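You operate a simulated robot arm through the tools that you are given. There is no shell and no other tool. Be economical: measure what you need, move in short steps, check, and stop when the job is done.

Carry out the task below with a simulated two-armed robot. There is one attempt and no reset: what you move stays moved.

JOB
Put the heat sink on the teal mat away on the top of the fan duct. Press the gauge button two times. Close the sinks drawer. Open the bench drawer, fetch the white fan and set it in the left half of the bench drawer, then shut the drawer. Take the thin can from the tester end of the near bench and leave it on the shelf under the cleaning bench. Take the grey relay on the tester end of the near bench and put it away on the relay end of the short bench. Open the lower blue drawer. Any order will do. Set down upright: thin can.
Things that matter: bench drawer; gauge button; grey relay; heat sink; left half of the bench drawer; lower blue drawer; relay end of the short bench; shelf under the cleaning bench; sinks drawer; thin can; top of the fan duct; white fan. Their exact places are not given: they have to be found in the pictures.

The check looks at the end state, three seconds after you hand in, the way a careful person would. Anything else that was tipped, shoved, dropped, spilled or broken makes it a failure.

ROBOT AND FRAMES
Two 7-joint arms with two-finger parallel grippers on one trunk, on a base that drives. Base frame: it is fixed to the floor where the robot stands at the start and does not move with it; the origin is under the middle of the robot, x ahead of it, y to its left, z up; the surface under the hand at the start is at about z = 720. Lengths are in mm, angles in degrees, forces in N, time in s.
The left shoulder is at the start at [81, 182, 1039], the right one opposite. With the tool pointing down near the work surface each hand reaches from about 300 to 760 mm from the robot's upright axis, wherever it stands, measured 20 degrees to its own side. Places, roughly: bench drawer [-3400, -900, 600]; gauge button [-4500, -6800, 800]; grey relay [-3000, -5000, 750]; heat sink (11x6x5 cm) [500, 0, 700]; left half of the bench drawer [-3300, -800, 600]; lower blue drawer [-5300, -1800, 400]; relay end of the short bench [-1200, -3500, 700]; shelf under the cleaning bench [-5300, -2900, 200]; sinks drawer [-3800, -6700, 600]; thin can [-3250, -4500, 750]; top of the fan duct (19x18 cm) [-2320, -1200, 340]; white fan (6x6x3 cm) [-3200, -5200, 700]. Payload 3.91 kg a hand.
The TCP of each hand is the grasp point between the finger pads, 30 mm short of the fingertips. In the tool frame z runs along the fingers and y along their closing line. Largest opening 110 mm; finger width 20, thickness 10; the body of the gripper, 48 by 112 mm, starts 55 mm behind the TCP.
Orientation is that of the tool frame in the base frame, as a unit quaternion [x, y, z, w]. With the fingers straight down and closing along the base's y, the tool's x points along the base's -x, its y along +y and its z along -z.

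CONTROLS
- The arms move only by the tool apply_moves. It takes "left_plan", "right_plan" or both (then of equal length, played together; a hand with none holds still); each is one flat list of numbers, 7 for each row, row after row: the turn, a rotation vector about the tool's x, y, z in degrees, then the shift along the tool's x, y, z in mm, then the gripper command, from -1 (fully open) to 1 (shut), values between in proportion. In form: [rx, ry, rz, tx, ty, tz, jaw, rx, ry, rz, tx, ty, tz, jaw, ...]. A call has 1 to 20 rows; each row shifts and turns the commanded pose from where the row before left it, along the tool's axes as they then stand. A row lasts 0.2 s, in which the tool goes at most 50 mm and 8.6 degrees; a call with a longer step from one row to the next is refused whole, and so is a gripper value outside its range. A pose out of reach is approached as far as the arm can. The call stops where the force on the tool passes 40 N (or 10 N more than at its start, if that is more) or the arm is blocked; 0.2 s more then pass. Each finger travels about 72 mm/s and halts on what it meets, pressing with about 30 N; the grip force reading is that of the motor and also rises with nothing between the fingers. The clock runs only during rows and for 0.2 s after the last one: add rows that do not move to give the fingers time. It gives the time, the measured TCP pose, the force on the tool (base axes), the opening and the grip force at its end, in the units of the frame above (readings bear some noise), with the torque about the TCP (base axes, N m) and any sound that the robot's microphone picked up.
- Cameras (640 x 400 px; columns grow to the right, rows downward): "scene" is now at [224.1, -3.3, 1203.2]; the picture's right is [-0.04, -1.00, 0.00], its down [-0.73, 0.03, -0.68] and it looks along [0.68, -0.03, -0.73] (base axes); focal length 244 px, centre (320, 200). "left" rides on the left gripper at [72, -17, -103] in its tool frame; the picture's right is [0.23, 0.97, 0.00], its down [-0.76, 0.18, -0.62] and it looks along [-0.61, 0.14, 0.78] (tool axes); focal length 222 px, centre (320, 200). "right" rides on the right gripper at [72, 17, -103] in its tool frame; the picture's right is [-0.23, 0.97, 0.00], its down [-0.76, -0.18, -0.62] and it looks along [-0.61, -0.14, 0.78] (tool axes); focal length 222 px, centre (320, 200).
- grab_frame(camera): a new picture of that camera. No time passes.
- move_column(by): slides the trunk up (or, below 0, down) by that many mm; the arms and the scene camera ride with it, the base frame stays. It gives what a move gives, with no picture.
- drive_base(legs): drives the robot by 1 to 6 legs, each [ahead, left, turn to the left] in mm, mm and degrees, along the robot's own axes; the way and the turn of a leg run together, so that a leg with both is an arc; at most 1500 mm and 180 degrees a leg. The arms and the cameras ride along, it lands a little off, and it stops where it bumps. It gives what a move gives.
- head_to(pan, tilt): turns the head with the scene camera to pan (to the left, within 80 degrees either way) and tilt (down, from -29 to 69), counted from straight ahead of the robot. It gives what a move gives.
- measure_at(camera, pixels): for up to 12 pixels [column, row] of the newest picture of that camera ("zoom" is the newest enlarged one), the place [x, y, z] in the base frame of the surface seen there, good to about 2 mm. No time passes.
- inspect(camera, box): a new picture of the part [left, top, right, bottom] of that camera's present view, enlarged. No time passes.
- finish_job(): hands the job in; it is judged then, once.

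Go step by step. Measure first, check grasps and placings, and put right what went wrong. The budget is 131 turns and 154 pictures, counting those below and the enlarged ones. Unless the task says otherwise, let go and move clear before handing in.

The tools are called after ">>>" as a command line: name --argument value ..., lists and objects as JSON in quotes. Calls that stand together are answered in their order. apply_moves: Moves the arms, as the interface text tells. Its arguments: {"type":"object","properties":{"left_plan":{"type":"array","items":{"type":"number"}},"right_plan":{"type":"array","items":{"type":"number"}}},"required":[]} The other tools are called the same way: move_column (by) slides the trunk up or down; drive_base (legs) drives the base; head_to (pan, tilt) turns the head that bears the scene camera; grab_frame (camera) takes a picture; measure_at (camera, pixels) gives the place of the surface under pixels of a picture; inspect (camera, box) takes an enlarged picture of a part of a camera's view; finish_job () hands the job in.

At the start:

```text
t: 0.0
left_eef_pos: [550.2, 207.5, 1004.8]
left_tcp_rot: [-0.001, 1.0, 0.0, 0.0]
left_force: [-1.0, 0.9, 0.4]
left_torque: [0.02, 0.0, 0.02]
left_opening: 109.8
left_gripper_force: 0.1
right_eef_pos: [511.5, -226.4, 975.4]
right_tcp_rot: [0.0, 1.0, 0.0, 0.0]
right_force: [-0.9, 0.2, 0.2]
right_torque: [0.03, 0.02, -0.01]
right_opening: 109.9
right_gripper_force: 0.0
trunk travel left (down, up): [-300.0, 214.0]
robot x, y, heading: [-2.7, 0.4, 0.0]
head pan, tilt: [-2.3, 46.8]
```

scene: 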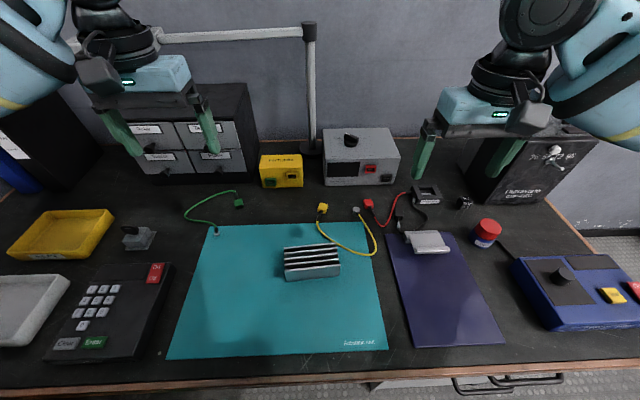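
right: 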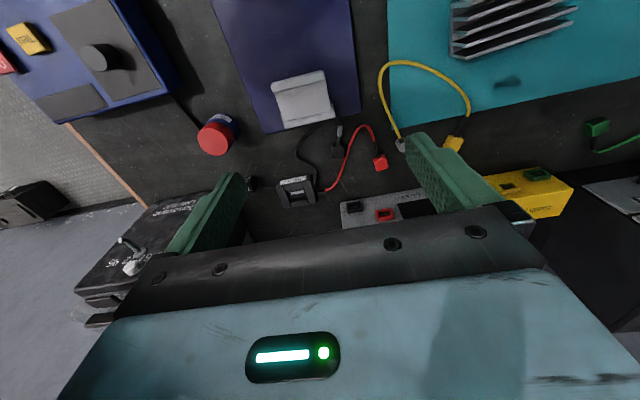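
left: 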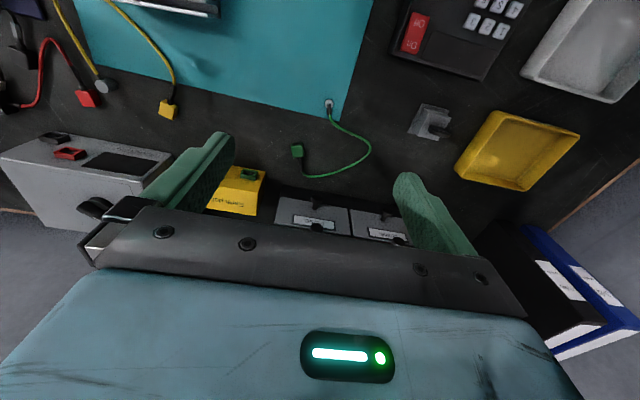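

The heat sink is at about (311,262) on the teal mat in the scene picture. I measure it and zoom in on it.

>>> inspect --camera "scene" --box '[250, 210, 380, 300]'

>>> measure_at --camera "scene" --pixels '[[285, 250], [339, 245], [287, 280], [339, 275], [312, 262], [285, 264], [340, 264], [312, 300], [312, 246], [330, 240]]'

```text
4.44 times, centred on (315, 255) of scene
```

zoom: 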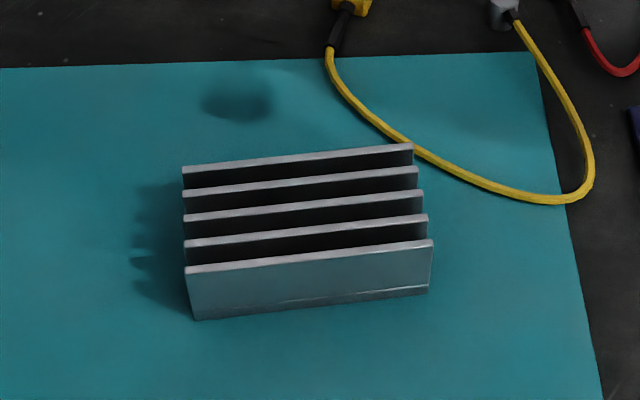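

```text
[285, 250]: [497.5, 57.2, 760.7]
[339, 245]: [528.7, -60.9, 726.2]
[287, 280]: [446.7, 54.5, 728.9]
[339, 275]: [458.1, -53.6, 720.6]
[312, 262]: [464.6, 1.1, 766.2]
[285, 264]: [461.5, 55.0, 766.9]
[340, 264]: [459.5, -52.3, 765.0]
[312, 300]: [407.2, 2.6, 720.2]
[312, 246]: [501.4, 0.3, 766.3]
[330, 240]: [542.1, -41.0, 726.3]
```

The sink's long side lies nearly along y. I measure its corners in the zoom to get centre and yaw.

>>> measure_at --camera "zoom" --pixels '[[192, 270], [426, 245], [188, 172], [406, 149], [300, 160], [310, 258], [300, 208], [200, 310], [424, 288]]'

```text
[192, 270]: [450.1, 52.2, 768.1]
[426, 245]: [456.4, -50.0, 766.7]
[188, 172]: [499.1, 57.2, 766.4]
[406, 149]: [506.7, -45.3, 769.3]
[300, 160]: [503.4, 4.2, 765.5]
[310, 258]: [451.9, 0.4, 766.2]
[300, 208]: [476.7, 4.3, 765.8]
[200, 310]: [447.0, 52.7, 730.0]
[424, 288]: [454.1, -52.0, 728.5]
```

Sink centre is ≈(478, 3.5), top z 767, long axis 3.5° off y. I turn the right hand 86.4° so it closes across the 60 mm width and move it above the sink.

>>> apply_moves --right_plan '[0, 0, 7.855, 0, 0, 0, -1, 0, 0, 7.855, 0, 0, 0, -1, 0, 0, 7.855, 0, 0, 0, -1, 0, 0, 7.855, 0, 0, 0, -1, 0, 0, 7.855, 0, 0, 0, -1, 0, 0, 7.855, 0, 0, 0, -1, 0, 0, 7.855, 0, 0, 0, -1, 0, 0, 7.855, 0, 0, 0, -1, 0, 0, 7.855, 0, 0, 0, -1, 0, 0, 7.855, 0, 0, 0, -1, 0, 0, 7.855, 0, 0, 0, -1, 0, 0, 0, 46.3, -3.8, 0, -1, 0, 0, 0, 46.3, -3.8, 0, -1, 0, 0, 0, 46.3, -3.8, 0, -1, 0, 0, 0, 46.3, -3.8, 0, -1, 0, 0, 0, 46.3, -3.8, 0, -0.7, 0, 0, 0, 0, 0, 40, -0.7, 0, 0, 0, 0, 0, 40, -0.7, 0, 0, 0, 0, 0, 0, -0.7]'

>>> grab_frame --camera "right"

```text
t: 4.0
left_eef_pos: [550.2, 208.1, 1005.0]
left_tcp_rot: [-0.001, 1.0, 0.0, -0.001]
left_force: [-0.1, 0.1, 0.2]
left_torque: [-0.01, 0.03, -0.04]
left_opening: 110.1
left_gripper_force: 0.0
right_eef_pos: [477.7, 4.6, 895.4]
right_tcp_rot: [0.685, 0.728, 0.0, 0.001]
right_force: [0.2, 0.3, 0.0]
right_torque: [-0.04, 0.01, 0.0]
right_opening: 93.7
right_gripper_force: 0.0
trunk travel left (down, up): [-300.0, 214.0]
robot x, y, heading: [3.6, -1.8, 0.2]
head pan, tilt: [-2.3, 46.8]
```

```text
149 pictures are left
```

right: 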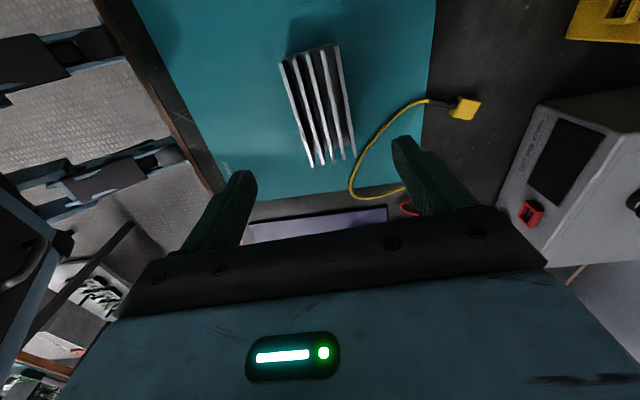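

The hand is at (477.7, 4.6), straddling the sink with the yellow cable clear of it. I go down 138 mm and close.

>>> apply_moves --right_plan '[0, 0, 0, 0, 0, 46, -0.7, 0, 0, 0, 0, 0, 46, -0.7, 0, 0, 0, 0, 0, 30, -0.7, 0, 0, 0, 0, 0, 16, -0.7, 0, 0, 0, 0, 0, 0, 0, 0, 0, 0, 0, 0, 0, 0.5, 0, 0, 0, 0, 0, 0, 1, 0, 0, 0, 0, 0, 0, 1, 0, 0, 0, 0, 0, 0, 1]'

```text
t: 6.0
left_eef_pos: [549.6, 207.9, 1003.7]
left_tcp_rot: [0.0, 1.0, 0.0, 0.0]
left_force: [0.5, -0.2, -0.3]
left_torque: [0.01, 0.04, 0.0]
left_opening: 109.9
left_gripper_force: 0.2
right_eef_pos: [477.4, 4.1, 757.2]
right_tcp_rot: [0.686, 0.728, 0.0, -0.001]
right_force: [0.1, -0.8, -0.3]
right_torque: [0.04, -0.02, 0.0]
right_opening: 55.6
right_gripper_force: 30.5
trunk travel left (down, up): [-300.0, 214.0]
robot x, y, heading: [1.1, 2.4, -0.2]
head pan, tilt: [-2.3, 46.8]
```

Opening is 55.6 mm at 30.5 N, so the sink is held. I lift it and retract a bit.

>>> apply_moves --right_plan '[0, 0, 0, 0, 0, -30, 1, 0, 0, 0, 0, 0, -45, 1, 0, 0, 0, 0, 0, -45, 1, 0, 0, 0, 0, 0, -45, 1, 0, 0, 0, 0, 0, -45, 1, 0, 0, 0, -40, -30, 0, 1, 0, 0, 0, -40, -30, 0, 1, 0, 0, 0, -40, -30, 0, 1, 0, 0, 0, -30, 0, 0, 1]' --left_plan '[0, 0, 0, 0, 0, 0, -1, 0, 0, 0, 0, 0, 0, -1, 0, 0, 0, 0, 0, 0, -1, 0, 0, 0, 0, 0, 0, -1, 0, 0, 0, 40, 0, 0, -1, 0, 0, 0, 40, 0, 0, -1, 0, 0, 0, 40, 0, 0, -1, 0, 0, 0, 40, 0, 0, -1, 0, 0, 0, 0, 0, 0, -1]'

>>> head_to --pan 80 --tilt 20

>>> grab_frame --camera "scene"

>>> head_to --pan -80 --tilt 20

>>> grab_frame --camera "scene"

```text
t: 8.0
left_eef_pos: [392.7, 206.7, 1004.0]
left_tcp_rot: [-0.001, 1.0, -0.001, -0.001]
left_force: [0.1, -0.8, 0.3]
left_torque: [0.05, 0.03, 0.0]
left_opening: 110.1
left_gripper_force: 0.0
right_eef_pos: [404.5, -154.6, 966.9]
right_tcp_rot: [0.685, 0.728, 0.0, 0.0]
right_force: [0.1, -0.4, -2.6]
right_torque: [-0.01, 0.0, -0.01]
right_opening: 55.8
right_gripper_force: 29.7
right hand out of reach, approached as far as the arm can: row 6
trunk travel left (down, up): [-300.0, 214.0]
robot x, y, heading: [0.6, -4.8, 0.1]
head pan, tilt: [-2.3, 46.8]
```

```text
t: 9.6
left_eef_pos: [392.3, 206.8, 1004.0]
left_tcp_rot: [0.0, 1.0, 0.0, 0.0]
left_force: [0.3, 1.1, 0.1]
left_torque: [-0.01, 0.02, -0.03]
left_opening: 109.7
left_gripper_force: 0.1
right_eef_pos: [404.0, -152.0, 969.3]
right_tcp_rot: [0.686, 0.728, 0.001, 0.002]
right_force: [-0.2, -0.9, -3.1]
right_torque: [0.01, -0.01, 0.03]
right_opening: 55.7
right_gripper_force: 29.8
trunk travel left (down, up): [-300.0, 214.0]
robot x, y, heading: [0.0, -1.0, -0.0]
head pan, tilt: [80.0, 20.0]
```

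```text
148 pictures are left
```

scene: 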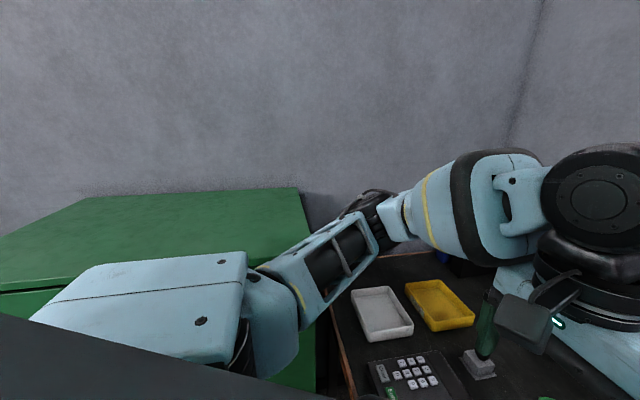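

```text
t: 12.0
left_eef_pos: [392.0, 206.9, 1004.4]
left_tcp_rot: [-0.001, 1.0, -0.001, 0.001]
left_force: [0.4, 0.2, 0.5]
left_torque: [-0.04, -0.01, 0.02]
left_opening: 110.0
left_gripper_force: 0.0
right_eef_pos: [404.9, -151.5, 968.1]
right_tcp_rot: [0.685, 0.729, 0.0, 0.001]
right_force: [0.3, -0.1, -3.8]
right_torque: [-0.03, 0.0, 0.02]
right_opening: 55.9
right_gripper_force: 29.6
trunk travel left (down, up): [-300.0, 214.0]
robot x, y, heading: [-3.8, 0.8, 0.0]
head pan, tilt: [-80.0, 20.0]
```

```text
147 pictures are left
```

scene: 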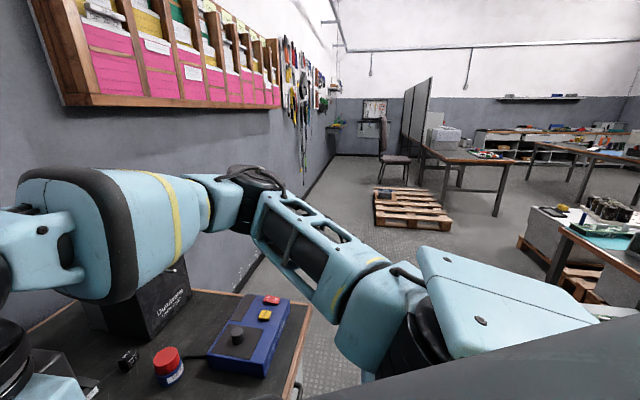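

Green cabinet on the left, open room to the right. I measure the obstacles in the right-hand picture before backing up.

>>> measure_at --camera "scene" --pixels '[[565, 228], [600, 290], [535, 208], [380, 222], [455, 230], [425, 150], [500, 215], [520, 165], [635, 160], [400, 185], [550, 130], [625, 205]]'

```text
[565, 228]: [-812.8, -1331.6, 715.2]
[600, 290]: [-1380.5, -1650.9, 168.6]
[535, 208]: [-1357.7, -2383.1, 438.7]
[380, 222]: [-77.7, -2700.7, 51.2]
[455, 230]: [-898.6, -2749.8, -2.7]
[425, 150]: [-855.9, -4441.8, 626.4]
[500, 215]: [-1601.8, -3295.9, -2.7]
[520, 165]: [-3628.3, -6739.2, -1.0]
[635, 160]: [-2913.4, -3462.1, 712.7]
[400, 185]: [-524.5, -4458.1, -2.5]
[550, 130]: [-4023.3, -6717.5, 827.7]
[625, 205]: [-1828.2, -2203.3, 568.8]
```

I look left once more to get the cabinet's extent before moving.

>>> head_to --pan 80 --tilt 20

>>> grab_frame --camera "scene"

>>> measure_at --camera "scene" --pixels '[[297, 190], [310, 240], [5, 285], [240, 252], [90, 200], [5, 240], [120, 290], [220, 262], [270, 290], [180, 190]]'

```text
t: 14.5
left_eef_pos: [391.6, 206.2, 1004.5]
left_tcp_rot: [-0.001, 1.0, -0.001, 0.0]
left_force: [-0.6, 0.3, -0.2]
left_torque: [0.0, 0.0, 0.02]
left_opening: 109.8
left_gripper_force: 0.1
right_eef_pos: [405.0, -152.7, 969.3]
right_tcp_rot: [0.685, 0.728, 0.0, 0.001]
right_force: [0.2, -1.2, -1.8]
right_torque: [0.01, 0.02, -0.01]
right_opening: 56.1
right_gripper_force: 29.8
trunk travel left (down, up): [-300.0, 214.0]
robot x, y, heading: [1.1, 3.4, -0.1]
head pan, tilt: [80.0, 20.0]
```

```text
146 pictures are left
```

scene: 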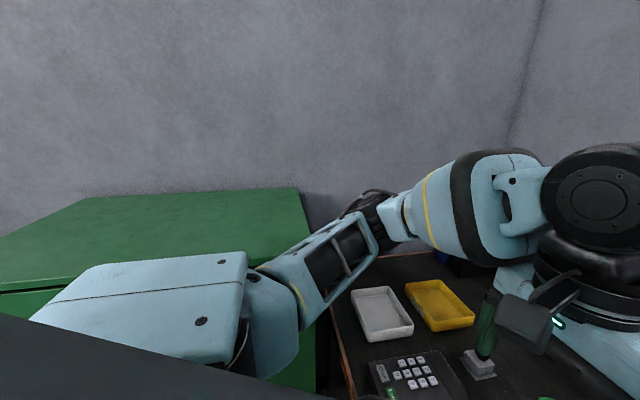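

```text
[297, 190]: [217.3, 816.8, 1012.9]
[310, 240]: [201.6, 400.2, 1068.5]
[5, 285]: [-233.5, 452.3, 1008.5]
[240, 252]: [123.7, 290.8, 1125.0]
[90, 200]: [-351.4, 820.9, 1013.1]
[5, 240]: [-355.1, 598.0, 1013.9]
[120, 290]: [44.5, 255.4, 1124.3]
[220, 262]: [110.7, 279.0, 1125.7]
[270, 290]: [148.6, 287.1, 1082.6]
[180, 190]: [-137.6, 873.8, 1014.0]
```

The cabinet runs x −350…220, y>450, top z 1014. I back up, strafe right away from it, and turn right to face the room.

>>> drive_base --legs '[[-300, 0, 0], [-100, -350, 0], [0, 0, -150]]'

>>> head_to --pan 0 --tilt 20

>>> grab_frame --camera "scene"

>>> measure_at --camera "scene" --pixels '[[320, 200], [320, 250], [320, 300], [200, 200], [440, 200], [200, 250], [440, 250], [100, 200], [540, 200], [320, 170]]'

```text
t: 15.8
left_eef_pos: [295.3, 185.3, 1015.7]
left_tcp_rot: [0.037, 0.999, -0.002, 0.022]
left_force: [0.3, 0.0, -0.1]
left_torque: [0.02, 0.01, 0.01]
left_opening: 110.2
left_gripper_force: 0.0
right_eef_pos: [299.5, -162.6, 963.4]
right_tcp_rot: [0.696, 0.718, -0.004, -0.003]
right_force: [-0.4, -0.9, -2.6]
right_torque: [0.02, 0.0, 0.04]
right_opening: 55.8
right_gripper_force: 30.1
trunk travel left (down, up): [-300.0, 214.0]
robot x, y, heading: [-108.5, -2.2, -1.5]
head pan, tilt: [80.0, 20.0]
stopped in leg 1: the robot was blocked; the commanded pose is now the measured one
```

```text
t: 17.3
left_eef_pos: [296.2, 184.8, 1015.9]
left_tcp_rot: [0.035, 0.999, -0.002, 0.02]
left_force: [-0.8, 0.1, 1.1]
left_torque: [0.02, 0.01, 0.0]
left_opening: 109.8
left_gripper_force: 0.0
right_eef_pos: [299.5, -163.0, 963.8]
right_tcp_rot: [0.695, 0.719, -0.004, -0.004]
right_force: [0.2, -0.3, -3.0]
right_torque: [-0.03, -0.01, 0.0]
right_opening: 55.8
right_gripper_force: 30.4
trunk travel left (down, up): [-300.0, 214.0]
robot x, y, heading: [-110.8, -0.7, -1.5]
head pan, tilt: [0.0, 20.0]
```

```text
145 pictures are left
```

scene: 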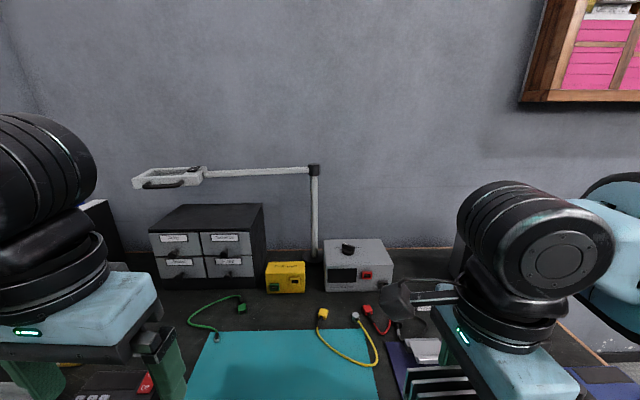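

```text
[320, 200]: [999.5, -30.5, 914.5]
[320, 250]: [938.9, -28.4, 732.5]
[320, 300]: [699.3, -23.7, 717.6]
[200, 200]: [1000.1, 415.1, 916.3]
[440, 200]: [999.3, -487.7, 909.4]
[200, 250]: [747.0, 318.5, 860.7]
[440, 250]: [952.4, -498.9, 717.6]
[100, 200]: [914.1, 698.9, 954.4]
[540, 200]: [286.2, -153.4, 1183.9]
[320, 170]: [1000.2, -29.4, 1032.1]
```

Blocked after 108 mm: the left arm touched the cabinet (its tool pose shifted). I strafe right first, then back up, then turn.

>>> drive_base --legs '[[0, -250, 0], [-300, -100, 0], [0, 0, -150]]'

>>> grab_frame --camera "scene"

>>> measure_at --camera "scene" --pixels '[[320, 200], [320, 250], [320, 300], [200, 200], [440, 200], [200, 250], [440, 250], [100, 200], [540, 200], [320, 170]]'

```text
t: 18.1
left_eef_pos: [288.2, 177.0, 1022.6]
left_tcp_rot: [0.04, 0.999, 0.0, 0.03]
left_force: [0.8, -0.3, 0.4]
left_torque: [-0.03, -0.01, 0.0]
left_opening: 109.9
left_gripper_force: 0.0
right_eef_pos: [290.9, -169.6, 966.9]
right_tcp_rot: [0.697, 0.718, -0.001, -0.001]
right_force: [-0.2, -0.8, -2.4]
right_torque: [0.01, -0.04, -0.02]
right_opening: 56.1
right_gripper_force: 30.3
trunk travel left (down, up): [-300.0, 214.0]
robot x, y, heading: [-113.9, -3.2, -1.6]
head pan, tilt: [0.0, 20.0]
stopped in leg 1: the robot was blocked; the commanded pose is now the measured one
```

```text
144 pictures are left
```

scene: 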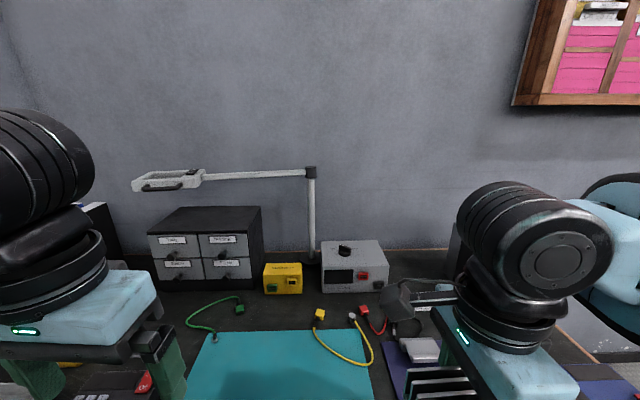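

```text
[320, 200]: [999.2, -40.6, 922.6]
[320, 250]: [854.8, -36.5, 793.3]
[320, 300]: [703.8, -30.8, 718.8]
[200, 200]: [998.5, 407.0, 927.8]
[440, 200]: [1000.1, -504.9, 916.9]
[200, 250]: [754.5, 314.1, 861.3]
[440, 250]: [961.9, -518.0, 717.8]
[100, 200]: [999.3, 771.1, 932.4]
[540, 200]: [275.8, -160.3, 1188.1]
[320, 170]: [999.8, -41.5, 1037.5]
```

Still blocked, so I look down left and right for what the base or elbow is touching.

>>> head_to --pan 80 --tilt 50

>>> grab_frame --camera "scene"

>>> head_to --pan -80 --tilt 50

>>> grab_frame --camera "scene"

```text
t: 19.7
left_eef_pos: [288.4, 176.1, 1021.4]
left_tcp_rot: [0.037, 0.999, 0.0, 0.027]
left_force: [0.5, 0.5, 0.1]
left_torque: [-0.03, -0.02, 0.02]
left_opening: 109.9
left_gripper_force: 0.1
right_eef_pos: [291.4, -170.4, 965.7]
right_tcp_rot: [0.696, 0.718, 0.0, -0.002]
right_force: [-0.4, -0.1, -3.4]
right_torque: [-0.02, 0.01, 0.0]
right_opening: 55.9
right_gripper_force: 29.8
trunk travel left (down, up): [-300.0, 214.0]
robot x, y, heading: [-113.1, -1.6, -1.8]
head pan, tilt: [80.0, 50.0]
```

```text
143 pictures are left
```

scene: 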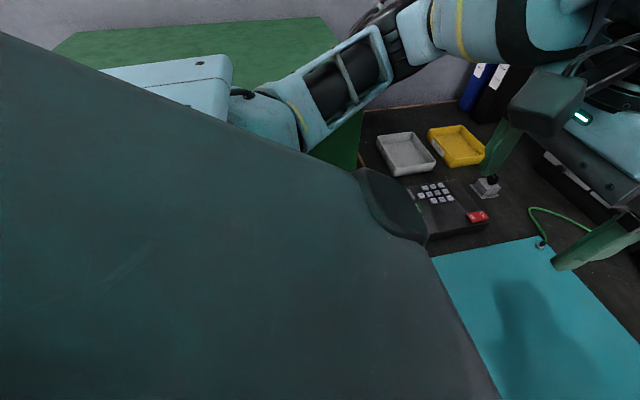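

```text
t: 22.1
left_eef_pos: [288.1, 175.9, 1022.3]
left_tcp_rot: [0.037, 0.999, 0.0, 0.028]
left_force: [0.5, 0.2, -0.3]
left_torque: [-0.03, 0.02, -0.02]
left_opening: 110.0
left_gripper_force: 0.1
right_eef_pos: [292.7, -169.7, 966.1]
right_tcp_rot: [0.696, 0.718, -0.001, -0.001]
right_force: [-0.1, 0.4, -2.8]
right_torque: [-0.01, -0.01, 0.01]
right_opening: 55.6
right_gripper_force: 30.1
trunk travel left (down, up): [-300.0, 214.0]
robot x, y, heading: [-112.1, -2.5, -1.8]
head pan, tilt: [-80.0, 50.0]
```

```text
142 pictures are left
```

scene: 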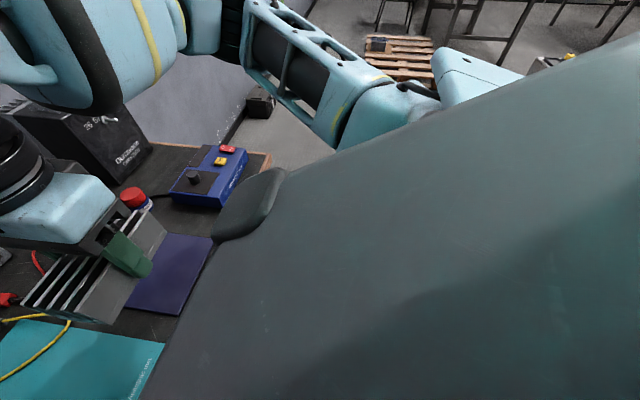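

The left elbow seems jammed against the cabinet's end face (x≈217). I drive forward to unjam, then raise the trunk so the elbows clear the cabinet top.

>>> drive_base --legs '[[80, 0, 1.8]]'

>>> move_column --by 150

>>> drive_base --legs '[[0, -250, 0], [-350, -100, 0]]'

```text
t: 23.2
left_eef_pos: [359.2, 190.3, 1022.7]
left_tcp_rot: [0.02, 0.999, 0.0, 0.029]
left_force: [0.0, -0.3, -0.8]
left_torque: [-0.01, -0.02, 0.0]
left_opening: 109.8
left_gripper_force: 0.0
right_eef_pos: [374.1, -155.3, 966.7]
right_tcp_rot: [0.685, 0.729, 0.0, 0.0]
right_force: [1.4, -0.1, -2.8]
right_torque: [-0.02, 0.0, -0.01]
right_opening: 55.6
right_gripper_force: 30.0
trunk travel left (down, up): [-300.0, 214.0]
robot x, y, heading: [-35.0, -2.2, 0.0]
head pan, tilt: [-80.0, 50.0]
```

```text
t: 24.9
left_eef_pos: [357.6, 191.3, 1171.4]
left_tcp_rot: [0.02, 0.999, -0.001, 0.03]
left_force: [0.0, -0.1, -0.3]
left_torque: [-0.02, -0.01, 0.01]
left_opening: 110.0
left_gripper_force: 0.0
right_eef_pos: [373.8, -155.6, 1116.9]
right_tcp_rot: [0.684, 0.73, -0.001, 0.001]
right_force: [0.6, 1.0, -2.7]
right_torque: [0.02, 0.01, -0.03]
right_opening: 55.9
right_gripper_force: 29.9
trunk travel left (down, up): [-450.0, 64.0]
robot x, y, heading: [-30.6, -5.9, 0.0]
head pan, tilt: [-80.0, 50.0]
```

```text
t: 29.7
left_eef_pos: [1.7, -157.2, 1171.0]
left_tcp_rot: [0.021, 0.999, -0.002, 0.031]
left_force: [0.0, 0.1, 0.7]
left_torque: [-0.01, -0.05, -0.02]
left_opening: 109.9
left_gripper_force: 0.0
right_eef_pos: [16.0, -504.2, 1119.9]
right_tcp_rot: [0.684, 0.729, 0.0, 0.001]
right_force: [-0.6, -0.7, -2.8]
right_torque: [-0.03, 0.01, 0.02]
right_opening: 55.9
right_gripper_force: 29.7
trunk travel left (down, up): [-450.0, 64.0]
robot x, y, heading: [-387.6, -349.8, 0.0]
head pan, tilt: [-80.0, 50.0]
```

Free now, at (−388, −350). I turn right 150° and look.

>>> drive_base --legs '[[0, 0, -150]]'

>>> head_to --pan 0 --tilt 22

>>> grab_frame --camera "scene"

>>> measure_at --camera "scene" --pixels '[[320, 200], [320, 250], [320, 300], [220, 200], [440, 200], [220, 250], [440, 250], [100, 220], [540, 220], [320, 170]]'

```text
t: 36.2
left_eef_pos: [-620.5, -719.9, 1172.6]
left_tcp_rot: [0.968, 0.248, -0.029, 0.008]
left_force: [0.8, -0.7, -0.1]
left_torque: [-0.01, -0.01, 0.0]
left_opening: 109.9
left_gripper_force: 0.1
right_eef_pos: [-813.9, -430.9, 1118.4]
right_tcp_rot: [0.886, -0.463, -0.001, 0.001]
right_force: [0.5, 0.3, -2.7]
right_torque: [-0.04, 0.01, 0.0]
right_opening: 55.8
right_gripper_force: 29.4
trunk travel left (down, up): [-450.0, 64.0]
robot x, y, heading: [-388.7, -346.1, -148.9]
head pan, tilt: [-80.0, 50.0]
```

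```text
t: 37.7
left_eef_pos: [-620.1, -719.6, 1172.4]
left_tcp_rot: [0.968, 0.249, -0.03, 0.008]
left_force: [-1.1, -0.1, 0.6]
left_torque: [-0.03, -0.01, -0.02]
left_opening: 109.7
left_gripper_force: 0.0
right_eef_pos: [-813.7, -429.8, 1117.3]
right_tcp_rot: [0.886, -0.464, -0.001, -0.001]
right_force: [-0.5, 0.2, -3.3]
right_torque: [-0.01, -0.03, -0.03]
right_opening: 56.0
right_gripper_force: 29.3
trunk travel left (down, up): [-450.0, 64.0]
robot x, y, heading: [-388.8, -349.1, -148.7]
head pan, tilt: [0.0, 22.0]
```

```text
141 pictures are left
```

scene: 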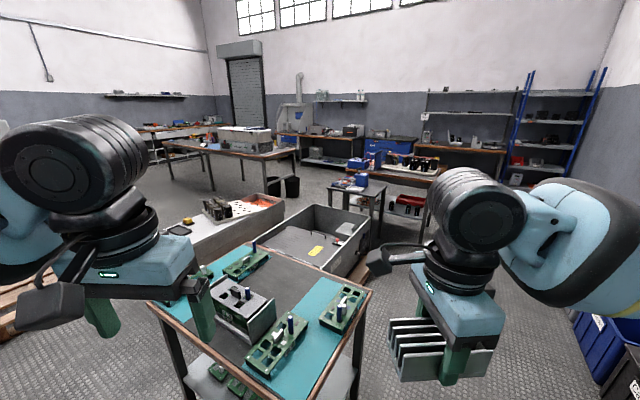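

```text
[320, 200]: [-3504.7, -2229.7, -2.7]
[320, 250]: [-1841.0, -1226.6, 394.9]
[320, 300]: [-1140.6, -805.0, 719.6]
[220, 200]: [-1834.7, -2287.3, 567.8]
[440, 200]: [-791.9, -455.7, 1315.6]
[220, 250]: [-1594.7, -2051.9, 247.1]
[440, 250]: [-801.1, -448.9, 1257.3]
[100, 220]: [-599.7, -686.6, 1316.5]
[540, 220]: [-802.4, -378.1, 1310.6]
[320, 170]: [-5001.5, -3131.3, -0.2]
```

The room is visible now. I zoom in on the duct trough and the rest of the far benches.

>>> inspect --camera "scene" --box '[230, 160, 440, 290]'

>>> inspect --camera "scene" --box '[130, 60, 530, 220]'

>>> measure_at --camera "scene" --pixels '[[310, 210], [365, 225], [270, 240], [335, 190], [365, 190], [383, 190], [345, 185], [410, 165], [400, 205], [250, 195], [345, 272], [290, 185]]'

```text
3.05 times, centred on (335, 225) of scene
```

zoom: 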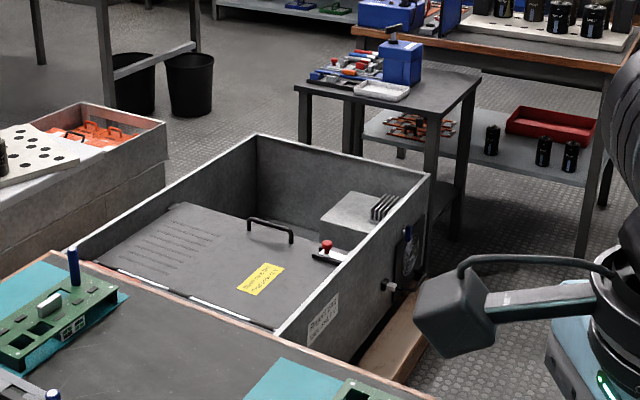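

```text
1.60 times, centred on (330, 140) of scene
```

zoom: 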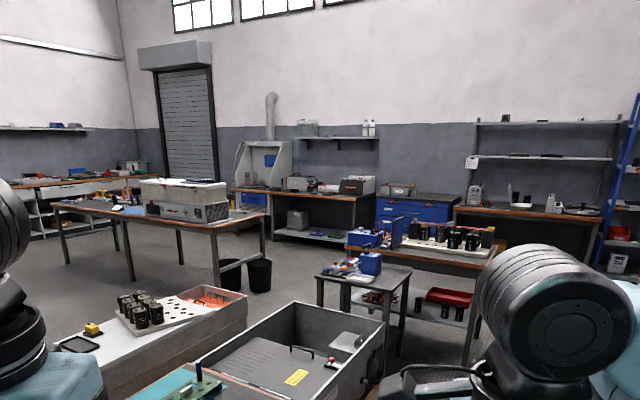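

```text
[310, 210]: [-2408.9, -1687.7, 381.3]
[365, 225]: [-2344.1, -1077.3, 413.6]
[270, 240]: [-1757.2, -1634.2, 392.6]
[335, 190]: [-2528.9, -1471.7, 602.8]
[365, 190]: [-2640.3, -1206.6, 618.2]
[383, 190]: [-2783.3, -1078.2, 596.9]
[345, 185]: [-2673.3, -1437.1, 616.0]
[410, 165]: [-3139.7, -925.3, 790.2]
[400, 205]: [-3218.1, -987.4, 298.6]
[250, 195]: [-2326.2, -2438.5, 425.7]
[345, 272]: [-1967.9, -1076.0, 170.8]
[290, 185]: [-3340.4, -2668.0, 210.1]
```

The grey block inside the chamber, zoom (350,215), looks like the fan duct. I measure it and the chamber walls.

>>> inspect --camera "scene" --box '[310, 200, 390, 250]'

>>> measure_at --camera "zoom" --pixels '[[200, 155], [250, 120], [150, 200], [260, 190], [330, 150], [470, 80], [430, 250], [300, 330], [210, 250], [80, 150], [560, 330], [270, 100]]'

```text
8.00 times, centred on (350, 225) of scene
```

zoom: 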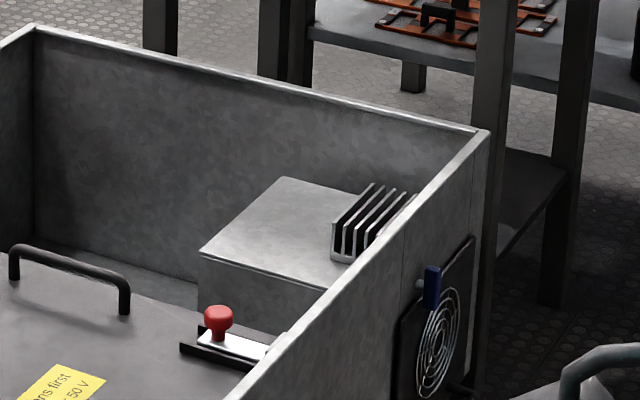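

```text
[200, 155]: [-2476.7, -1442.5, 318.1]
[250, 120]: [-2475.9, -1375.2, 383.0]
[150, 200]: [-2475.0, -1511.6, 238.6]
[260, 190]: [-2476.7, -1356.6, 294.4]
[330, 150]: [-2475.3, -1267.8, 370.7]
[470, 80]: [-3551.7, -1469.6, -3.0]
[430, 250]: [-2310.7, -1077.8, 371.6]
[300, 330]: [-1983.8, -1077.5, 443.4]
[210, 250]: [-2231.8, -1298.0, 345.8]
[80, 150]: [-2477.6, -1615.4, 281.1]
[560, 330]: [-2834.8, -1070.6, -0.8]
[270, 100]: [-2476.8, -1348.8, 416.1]
```

I measure the near test bench's right edge and the blue bins to plan the path between them.

>>> measure_at --camera "scene" --pixels '[[369, 292], [310, 397], [352, 350], [575, 320], [590, 370], [630, 345], [570, 230], [540, 390], [375, 285], [510, 178], [625, 210], [420, 225]]'

>>> inspect --camera "scene" --box '[380, 110, 640, 400]'

```text
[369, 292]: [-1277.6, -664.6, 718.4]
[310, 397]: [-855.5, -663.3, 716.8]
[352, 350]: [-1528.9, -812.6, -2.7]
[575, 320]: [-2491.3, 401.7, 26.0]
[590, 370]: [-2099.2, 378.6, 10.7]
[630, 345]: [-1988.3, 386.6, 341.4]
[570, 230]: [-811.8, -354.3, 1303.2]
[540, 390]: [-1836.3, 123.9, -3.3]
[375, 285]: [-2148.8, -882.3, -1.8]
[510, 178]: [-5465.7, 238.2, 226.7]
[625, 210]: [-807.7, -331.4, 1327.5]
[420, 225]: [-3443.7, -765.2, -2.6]
```

```text
1.38 times, centred on (510, 255) of scene
```

zoom: 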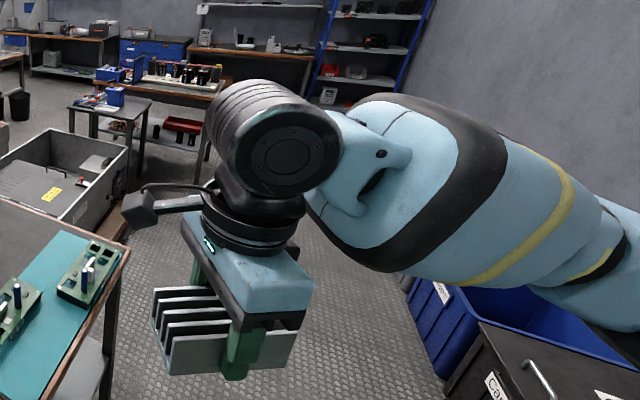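

Corridor between bench edge y=−664 and bins at y≈380 is clear. I drive along y≈−200 to x≈−2170 and turn to face the duct.

>>> drive_base --legs '[[0, 0, -31.3], [0, -150, 0], [1000, 0, 0], [780, 0, 0], [0, 0, 90]]'

>>> head_to --pan -10 --tilt 45

>>> grab_frame --camera "scene"

```text
t: 53.7
left_eef_pos: [-1996.2, -594.5, 1172.3]
left_tcp_rot: [0.716, 0.698, -0.021, 0.021]
left_force: [-0.4, 0.1, -0.2]
left_torque: [-0.02, -0.01, 0.01]
left_opening: 109.9
left_gripper_force: 0.1
right_eef_pos: [-2342.1, -615.9, 1118.7]
right_tcp_rot: [0.999, 0.038, -0.001, -0.001]
right_force: [-0.5, 0.4, -2.9]
right_torque: [0.02, -0.02, 0.03]
right_opening: 55.9
right_gripper_force: 29.9
trunk travel left (down, up): [-450.0, 64.0]
robot x, y, heading: [-2197.8, -209.2, -89.1]
head pan, tilt: [0.0, 22.0]
```

```text
t: 54.6
left_eef_pos: [-1997.7, -596.1, 1172.3]
left_tcp_rot: [0.716, 0.697, -0.022, 0.021]
left_force: [-0.1, -0.1, -0.5]
left_torque: [-0.02, 0.02, 0.03]
left_opening: 109.9
left_gripper_force: 0.1
right_eef_pos: [-2343.4, -616.2, 1117.5]
right_tcp_rot: [0.999, 0.039, -0.001, 0.0]
right_force: [0.4, -0.3, -2.4]
right_torque: [0.0, 0.0, -0.02]
right_opening: 55.9
right_gripper_force: 29.6
trunk travel left (down, up): [-450.0, 64.0]
robot x, y, heading: [-2194.3, -208.0, -88.9]
head pan, tilt: [-10.0, 45.0]
```

```text
136 pictures are left
```

scene: 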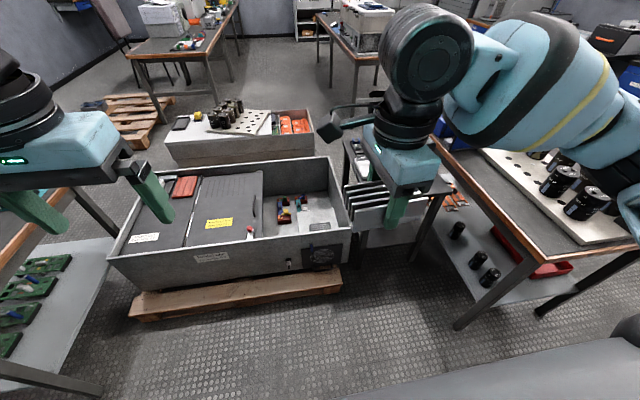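

The chamber is ahead with the duct block at about (320,210). I zoom there and measure.

>>> inspect --camera "scene" --box '[250, 160, 370, 280]'

>>> measure_at --camera "scene" --pixels '[[303, 222], [337, 218], [315, 205], [300, 200], [330, 198], [318, 225], [320, 240], [345, 232], [345, 275], [150, 320], [280, 200], [346, 225]]'

```text
3.33 times, centred on (310, 220) of scene
```

zoom: 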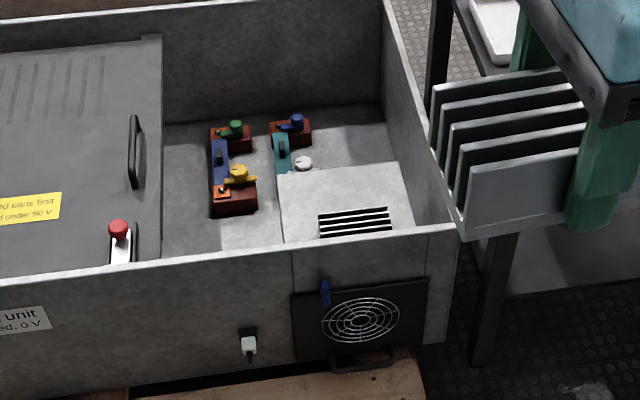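

```text
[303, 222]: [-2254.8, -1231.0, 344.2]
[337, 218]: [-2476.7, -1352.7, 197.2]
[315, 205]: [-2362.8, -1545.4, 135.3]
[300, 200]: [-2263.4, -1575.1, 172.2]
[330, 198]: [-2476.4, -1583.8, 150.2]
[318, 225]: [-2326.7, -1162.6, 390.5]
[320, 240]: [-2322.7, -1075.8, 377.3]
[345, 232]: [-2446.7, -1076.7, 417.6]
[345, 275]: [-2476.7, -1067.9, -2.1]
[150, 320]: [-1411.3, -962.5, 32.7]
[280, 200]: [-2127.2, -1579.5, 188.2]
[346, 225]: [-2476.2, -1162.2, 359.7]
```

>>> measure_at --camera "zoom" --pixels '[[282, 178], [396, 168], [412, 220], [286, 238], [324, 213], [388, 210], [322, 234], [390, 228], [300, 200], [450, 222], [420, 225], [290, 250]]'

```text
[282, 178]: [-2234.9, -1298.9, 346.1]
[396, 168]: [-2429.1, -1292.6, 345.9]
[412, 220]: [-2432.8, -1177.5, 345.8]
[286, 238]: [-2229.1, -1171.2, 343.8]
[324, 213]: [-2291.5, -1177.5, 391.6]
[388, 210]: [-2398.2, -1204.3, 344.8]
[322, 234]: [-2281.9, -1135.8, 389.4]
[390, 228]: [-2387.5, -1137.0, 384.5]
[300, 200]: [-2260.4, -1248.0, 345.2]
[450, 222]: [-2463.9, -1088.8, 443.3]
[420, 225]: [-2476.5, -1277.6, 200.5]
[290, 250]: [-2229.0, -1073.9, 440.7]
```

Duct top is x −2225…−2440, y −1305…−1090, z 345; an existing sink occupies y>−1185. I'll set mine at (−2335, −1248). I measure the right bench's edges and the side table for elbow clearance.

>>> measure_at --camera "scene" --pixels '[[440, 150], [500, 235], [525, 262], [600, 240], [458, 325], [540, 310], [345, 140], [352, 190], [520, 170], [560, 290], [610, 300]]'

>>> head_to --pan -70 --tilt 35

>>> grab_frame --camera "scene"

```text
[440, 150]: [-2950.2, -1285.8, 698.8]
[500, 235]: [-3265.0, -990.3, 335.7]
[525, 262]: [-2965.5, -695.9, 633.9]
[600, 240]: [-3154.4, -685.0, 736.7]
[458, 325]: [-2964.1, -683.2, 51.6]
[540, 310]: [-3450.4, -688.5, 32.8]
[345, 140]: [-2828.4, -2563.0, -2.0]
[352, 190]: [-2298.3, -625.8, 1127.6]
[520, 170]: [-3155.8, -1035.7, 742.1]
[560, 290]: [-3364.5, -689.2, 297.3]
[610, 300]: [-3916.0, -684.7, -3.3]
```

```text
t: 55.9
left_eef_pos: [-1995.6, -596.4, 1173.0]
left_tcp_rot: [0.716, 0.698, -0.022, 0.021]
left_force: [0.8, 0.8, 0.2]
left_torque: [0.0, 0.01, 0.02]
left_opening: 110.0
left_gripper_force: 0.0
right_eef_pos: [-2342.2, -615.9, 1117.6]
right_tcp_rot: [0.999, 0.039, -0.001, 0.001]
right_force: [0.6, 0.2, -3.3]
right_torque: [0.01, 0.04, -0.01]
right_opening: 55.9
right_gripper_force: 29.3
trunk travel left (down, up): [-450.0, 64.0]
robot x, y, heading: [-2197.0, -209.1, -89.1]
head pan, tilt: [-70.0, 35.0]
```

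```text
134 pictures are left
```

scene: 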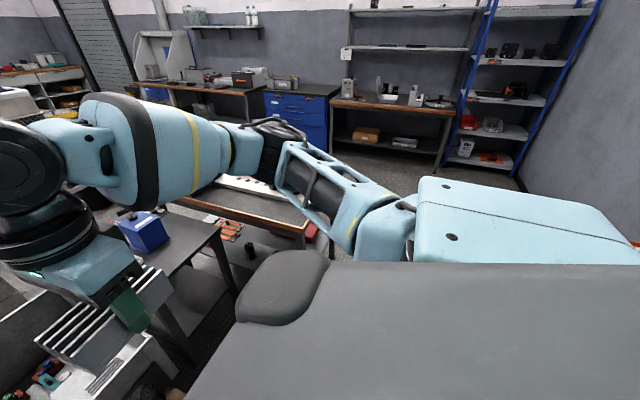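

The bench at the right starts at x<−2950, so the elbow has room. I drive forward to y≈−610 and lower the trunk in part, with the hand still high.

>>> drive_base --legs '[[400, 30, -0.9]]'

>>> head_to --pan -10 --tilt 50

>>> move_column --by -250

>>> grab_frame --camera "scene"

```text
t: 58.4
left_eef_pos: [-1966.8, -1001.3, 1172.5]
left_tcp_rot: [0.72, 0.693, -0.022, 0.022]
left_force: [0.3, 0.2, 0.5]
left_torque: [0.03, 0.0, -0.02]
left_opening: 110.0
left_gripper_force: 0.1
right_eef_pos: [-2313.9, -1015.7, 1117.8]
right_tcp_rot: [0.999, 0.034, 0.0, 0.0]
right_force: [0.3, -0.6, -3.5]
right_torque: [0.03, -0.02, 0.01]
right_opening: 55.9
right_gripper_force: 29.8
trunk travel left (down, up): [-450.0, 64.0]
robot x, y, heading: [-2165.7, -609.3, -89.6]
head pan, tilt: [-70.0, 35.0]
```

```text
t: 59.7
left_eef_pos: [-1967.2, -1000.8, 1172.7]
left_tcp_rot: [0.72, 0.693, -0.022, 0.021]
left_force: [0.1, -0.7, -1.1]
left_torque: [0.03, 0.02, 0.02]
left_opening: 110.0
left_gripper_force: 0.1
right_eef_pos: [-2313.7, -1015.2, 1118.5]
right_tcp_rot: [0.999, 0.034, -0.001, 0.0]
right_force: [0.4, -0.4, -2.9]
right_torque: [-0.02, 0.0, 0.0]
right_opening: 55.7
right_gripper_force: 29.8
trunk travel left (down, up): [-450.0, 64.0]
robot x, y, heading: [-2163.4, -609.4, -89.6]
head pan, tilt: [-10.0, 50.0]
```

```text
t: 62.3
left_eef_pos: [-1967.3, -999.7, 922.8]
left_tcp_rot: [0.72, 0.693, -0.022, 0.021]
left_force: [-0.1, 0.1, 0.4]
left_torque: [-0.02, 0.0, 0.02]
left_opening: 110.0
left_gripper_force: 0.1
right_eef_pos: [-2313.9, -1015.1, 868.1]
right_tcp_rot: [0.999, 0.034, -0.001, 0.001]
right_force: [0.4, 0.6, -3.0]
right_torque: [-0.01, 0.02, 0.01]
right_opening: 55.8
right_gripper_force: 29.6
trunk travel left (down, up): [-200.0, 314.0]
robot x, y, heading: [-2165.1, -612.7, -89.6]
head pan, tilt: [-10.0, 50.0]
```

```text
133 pictures are left
```

scene: 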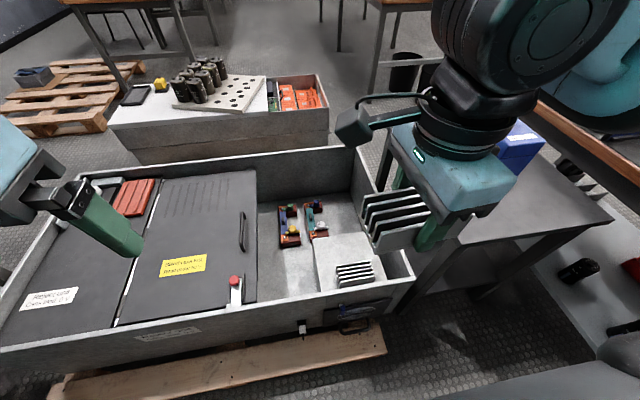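

I lower the trunk the rest of the way, straighten the yaw 3.9°, and move over the duct at safe height.

>>> move_column --by -200

>>> apply_moves --right_plan '[0, 0, 3.9, -10, 40, 0, 1, 0, 0, 0, -11, 45, 0, 1, 0, 0, 0, 0, 45, 0, 1, 0, 0, 0, 0, 45, 0, 1, 0, 0, 0, 0, 45, 0, 1, 0, 0, 0, 0, 13, 0, 1, 0, 0, 0, 0, 0, 45, 1, 0, 0, 0, 0, 0, 45, 1, 0, 0, 0, 0, 0, 45, 1, 0, 0, 0, 0, 0, 45, 1, 0, 0, 0, 0, 0, 0, 1]'

>>> grab_frame --camera "scene"

>>> grab_frame --camera "right"

```text
t: 64.5
left_eef_pos: [-1967.6, -1000.3, 722.4]
left_tcp_rot: [0.72, 0.693, -0.021, 0.021]
left_force: [-0.3, 0.0, -0.2]
left_torque: [0.01, -0.04, 0.02]
left_opening: 110.1
left_gripper_force: 0.1
right_eef_pos: [-2314.8, -1032.3, 672.8]
right_tcp_rot: [0.999, 0.034, 0.0, -0.017]
right_force: [0.2, 0.6, -3.4]
right_torque: [0.01, -0.01, 0.01]
right_opening: 56.2
right_gripper_force: 30.4
trunk travel left (down, up): [0.0, 514.0]
robot x, y, heading: [-2162.2, -609.1, -89.6]
head pan, tilt: [-10.0, 50.0]
```

```text
t: 67.1
left_eef_pos: [-1966.1, -983.3, 728.6]
left_tcp_rot: [0.727, 0.685, -0.036, 0.025]
left_force: [0.0, -0.2, 0.9]
left_torque: [0.0, 0.01, -0.02]
left_opening: 109.8
left_gripper_force: 0.0
right_eef_pos: [-2359.7, -1272.3, 578.9]
right_tcp_rot: [0.997, -0.027, -0.012, 0.069]
right_force: [0.0, 0.5, -3.5]
right_torque: [-0.02, -0.02, 0.01]
right_opening: 56.1
right_gripper_force: 29.7
trunk travel left (down, up): [0.0, 514.0]
robot x, y, heading: [-2166.6, -605.9, -90.8]
head pan, tilt: [-10.0, 50.0]
stopped in row 11 (right hand): the arm was blocked; the commanded pose is now the measured one
```

```text
132 pictures are left
```

scene: 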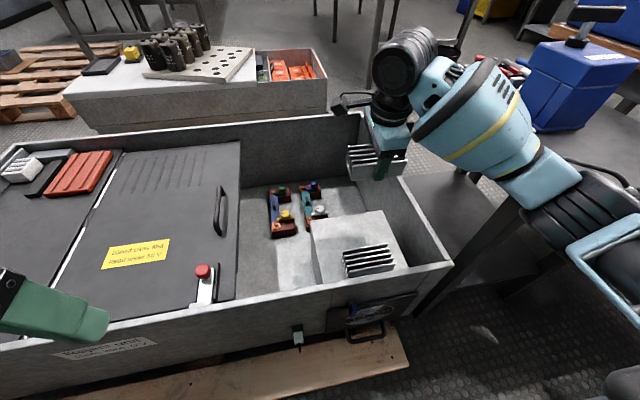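

```text
131 pictures are left
```

right: 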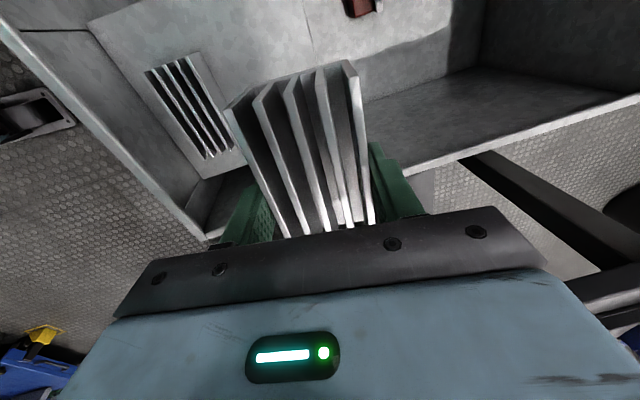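

The forearm met the side table at the right: tool tilted and robot twisted slightly. I measure where forearm, table and blue box are now before backing out.

>>> measure_at --camera "scene" --pixels '[[420, 180], [450, 230], [500, 200], [540, 80], [570, 110], [540, 180], [590, 230], [480, 95], [620, 130], [600, 160], [480, 285], [380, 60]]'

>>> inspect --camera "scene" --box '[400, 0, 640, 300]'

```text
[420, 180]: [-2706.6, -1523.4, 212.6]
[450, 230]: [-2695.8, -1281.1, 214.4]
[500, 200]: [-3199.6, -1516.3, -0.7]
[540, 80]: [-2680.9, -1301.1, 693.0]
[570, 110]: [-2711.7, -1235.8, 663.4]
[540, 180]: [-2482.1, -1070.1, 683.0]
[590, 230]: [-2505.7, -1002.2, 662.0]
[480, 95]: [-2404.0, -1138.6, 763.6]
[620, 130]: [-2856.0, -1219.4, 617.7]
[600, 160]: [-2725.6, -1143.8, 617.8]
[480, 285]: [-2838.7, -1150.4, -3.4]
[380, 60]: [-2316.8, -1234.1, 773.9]
```

```text
1.33 times, centred on (520, 150) of scene
```

zoom: 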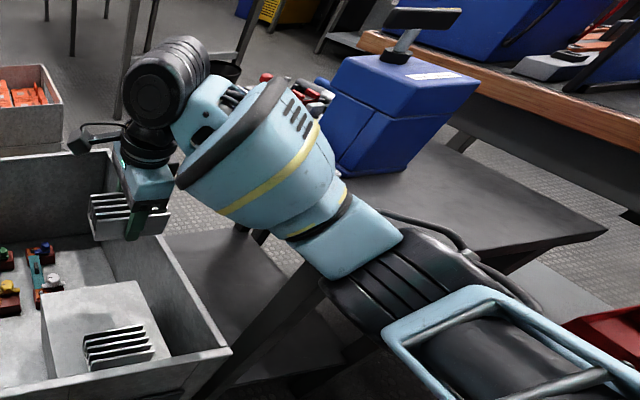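

The forearm rests against the table's edge. I raise the trunk straight up, shift left and turn a little right so the elbow stays clear of the table.

>>> move_column --by 300

>>> apply_moves --right_plan '[0, 0, 0, 0, -45, 0, 1, 0, 0, 0, 0, -45, 0, 1, 0, 0, 0, 0, -45, 0, 1, 0, 0, 0, 0, -45, 0, 1, 0, 0, 0, 0, 0, 0, 1]'

>>> drive_base --legs '[[30, 170, -14]]'

>>> grab_frame --camera "scene"

```text
t: 70.1
left_eef_pos: [-1973.1, -1003.3, 1022.4]
left_tcp_rot: [0.726, 0.687, -0.022, 0.02]
left_force: [-0.1, -0.2, 0.2]
left_torque: [0.01, 0.03, -0.01]
left_opening: 109.9
left_gripper_force: 0.0
right_eef_pos: [-2364.1, -1287.2, 849.8]
right_tcp_rot: [0.999, -0.024, -0.005, 0.049]
right_force: [-0.2, 0.6, -3.9]
right_torque: [0.0, -0.02, 0.01]
right_opening: 55.6
right_gripper_force: 29.8
trunk travel left (down, up): [-300.0, 214.0]
robot x, y, heading: [-2168.4, -609.2, -90.9]
head pan, tilt: [-10.0, 50.0]
```

```text
t: 71.3
left_eef_pos: [-1975.0, -1003.9, 1022.1]
left_tcp_rot: [0.726, 0.687, -0.021, 0.02]
left_force: [0.3, -0.2, 0.2]
left_torque: [-0.01, 0.0, -0.04]
left_opening: 109.8
left_gripper_force: 0.0
right_eef_pos: [-2355.6, -1111.0, 834.6]
right_tcp_rot: [0.999, -0.024, -0.005, 0.048]
right_force: [0.1, 0.1, -3.9]
right_torque: [0.02, -0.01, -0.01]
right_opening: 55.7
right_gripper_force: 29.9
trunk travel left (down, up): [-300.0, 214.0]
robot x, y, heading: [-2164.5, -613.0, -90.5]
head pan, tilt: [-10.0, 50.0]
```

```text
t: 73.4
left_eef_pos: [-1910.0, -1088.4, 1023.2]
left_tcp_rot: [0.803, 0.595, -0.025, 0.018]
left_force: [0.6, 0.1, 0.2]
left_torque: [-0.01, 0.01, -0.01]
left_opening: 110.1
left_gripper_force: 0.0
right_eef_pos: [-2305.3, -1102.6, 835.3]
right_tcp_rot: [0.989, -0.143, -0.011, 0.048]
right_force: [0.6, -0.7, -2.9]
right_torque: [0.03, 0.0, 0.02]
right_opening: 55.9
right_gripper_force: 30.1
trunk travel left (down, up): [-300.0, 214.0]
robot x, y, heading: [-2000.4, -660.6, -104.6]
head pan, tilt: [-10.0, 50.0]
```

```text
129 pictures are left
```

scene: 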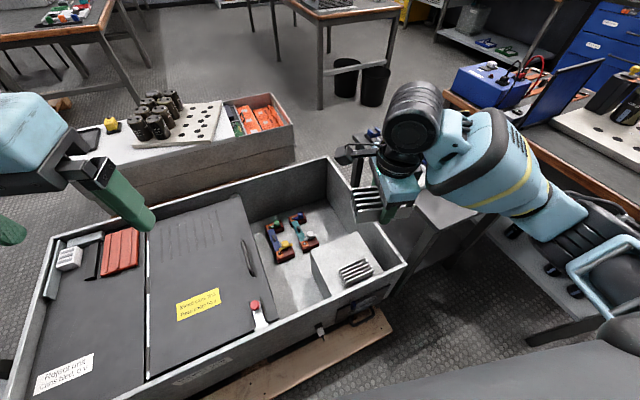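

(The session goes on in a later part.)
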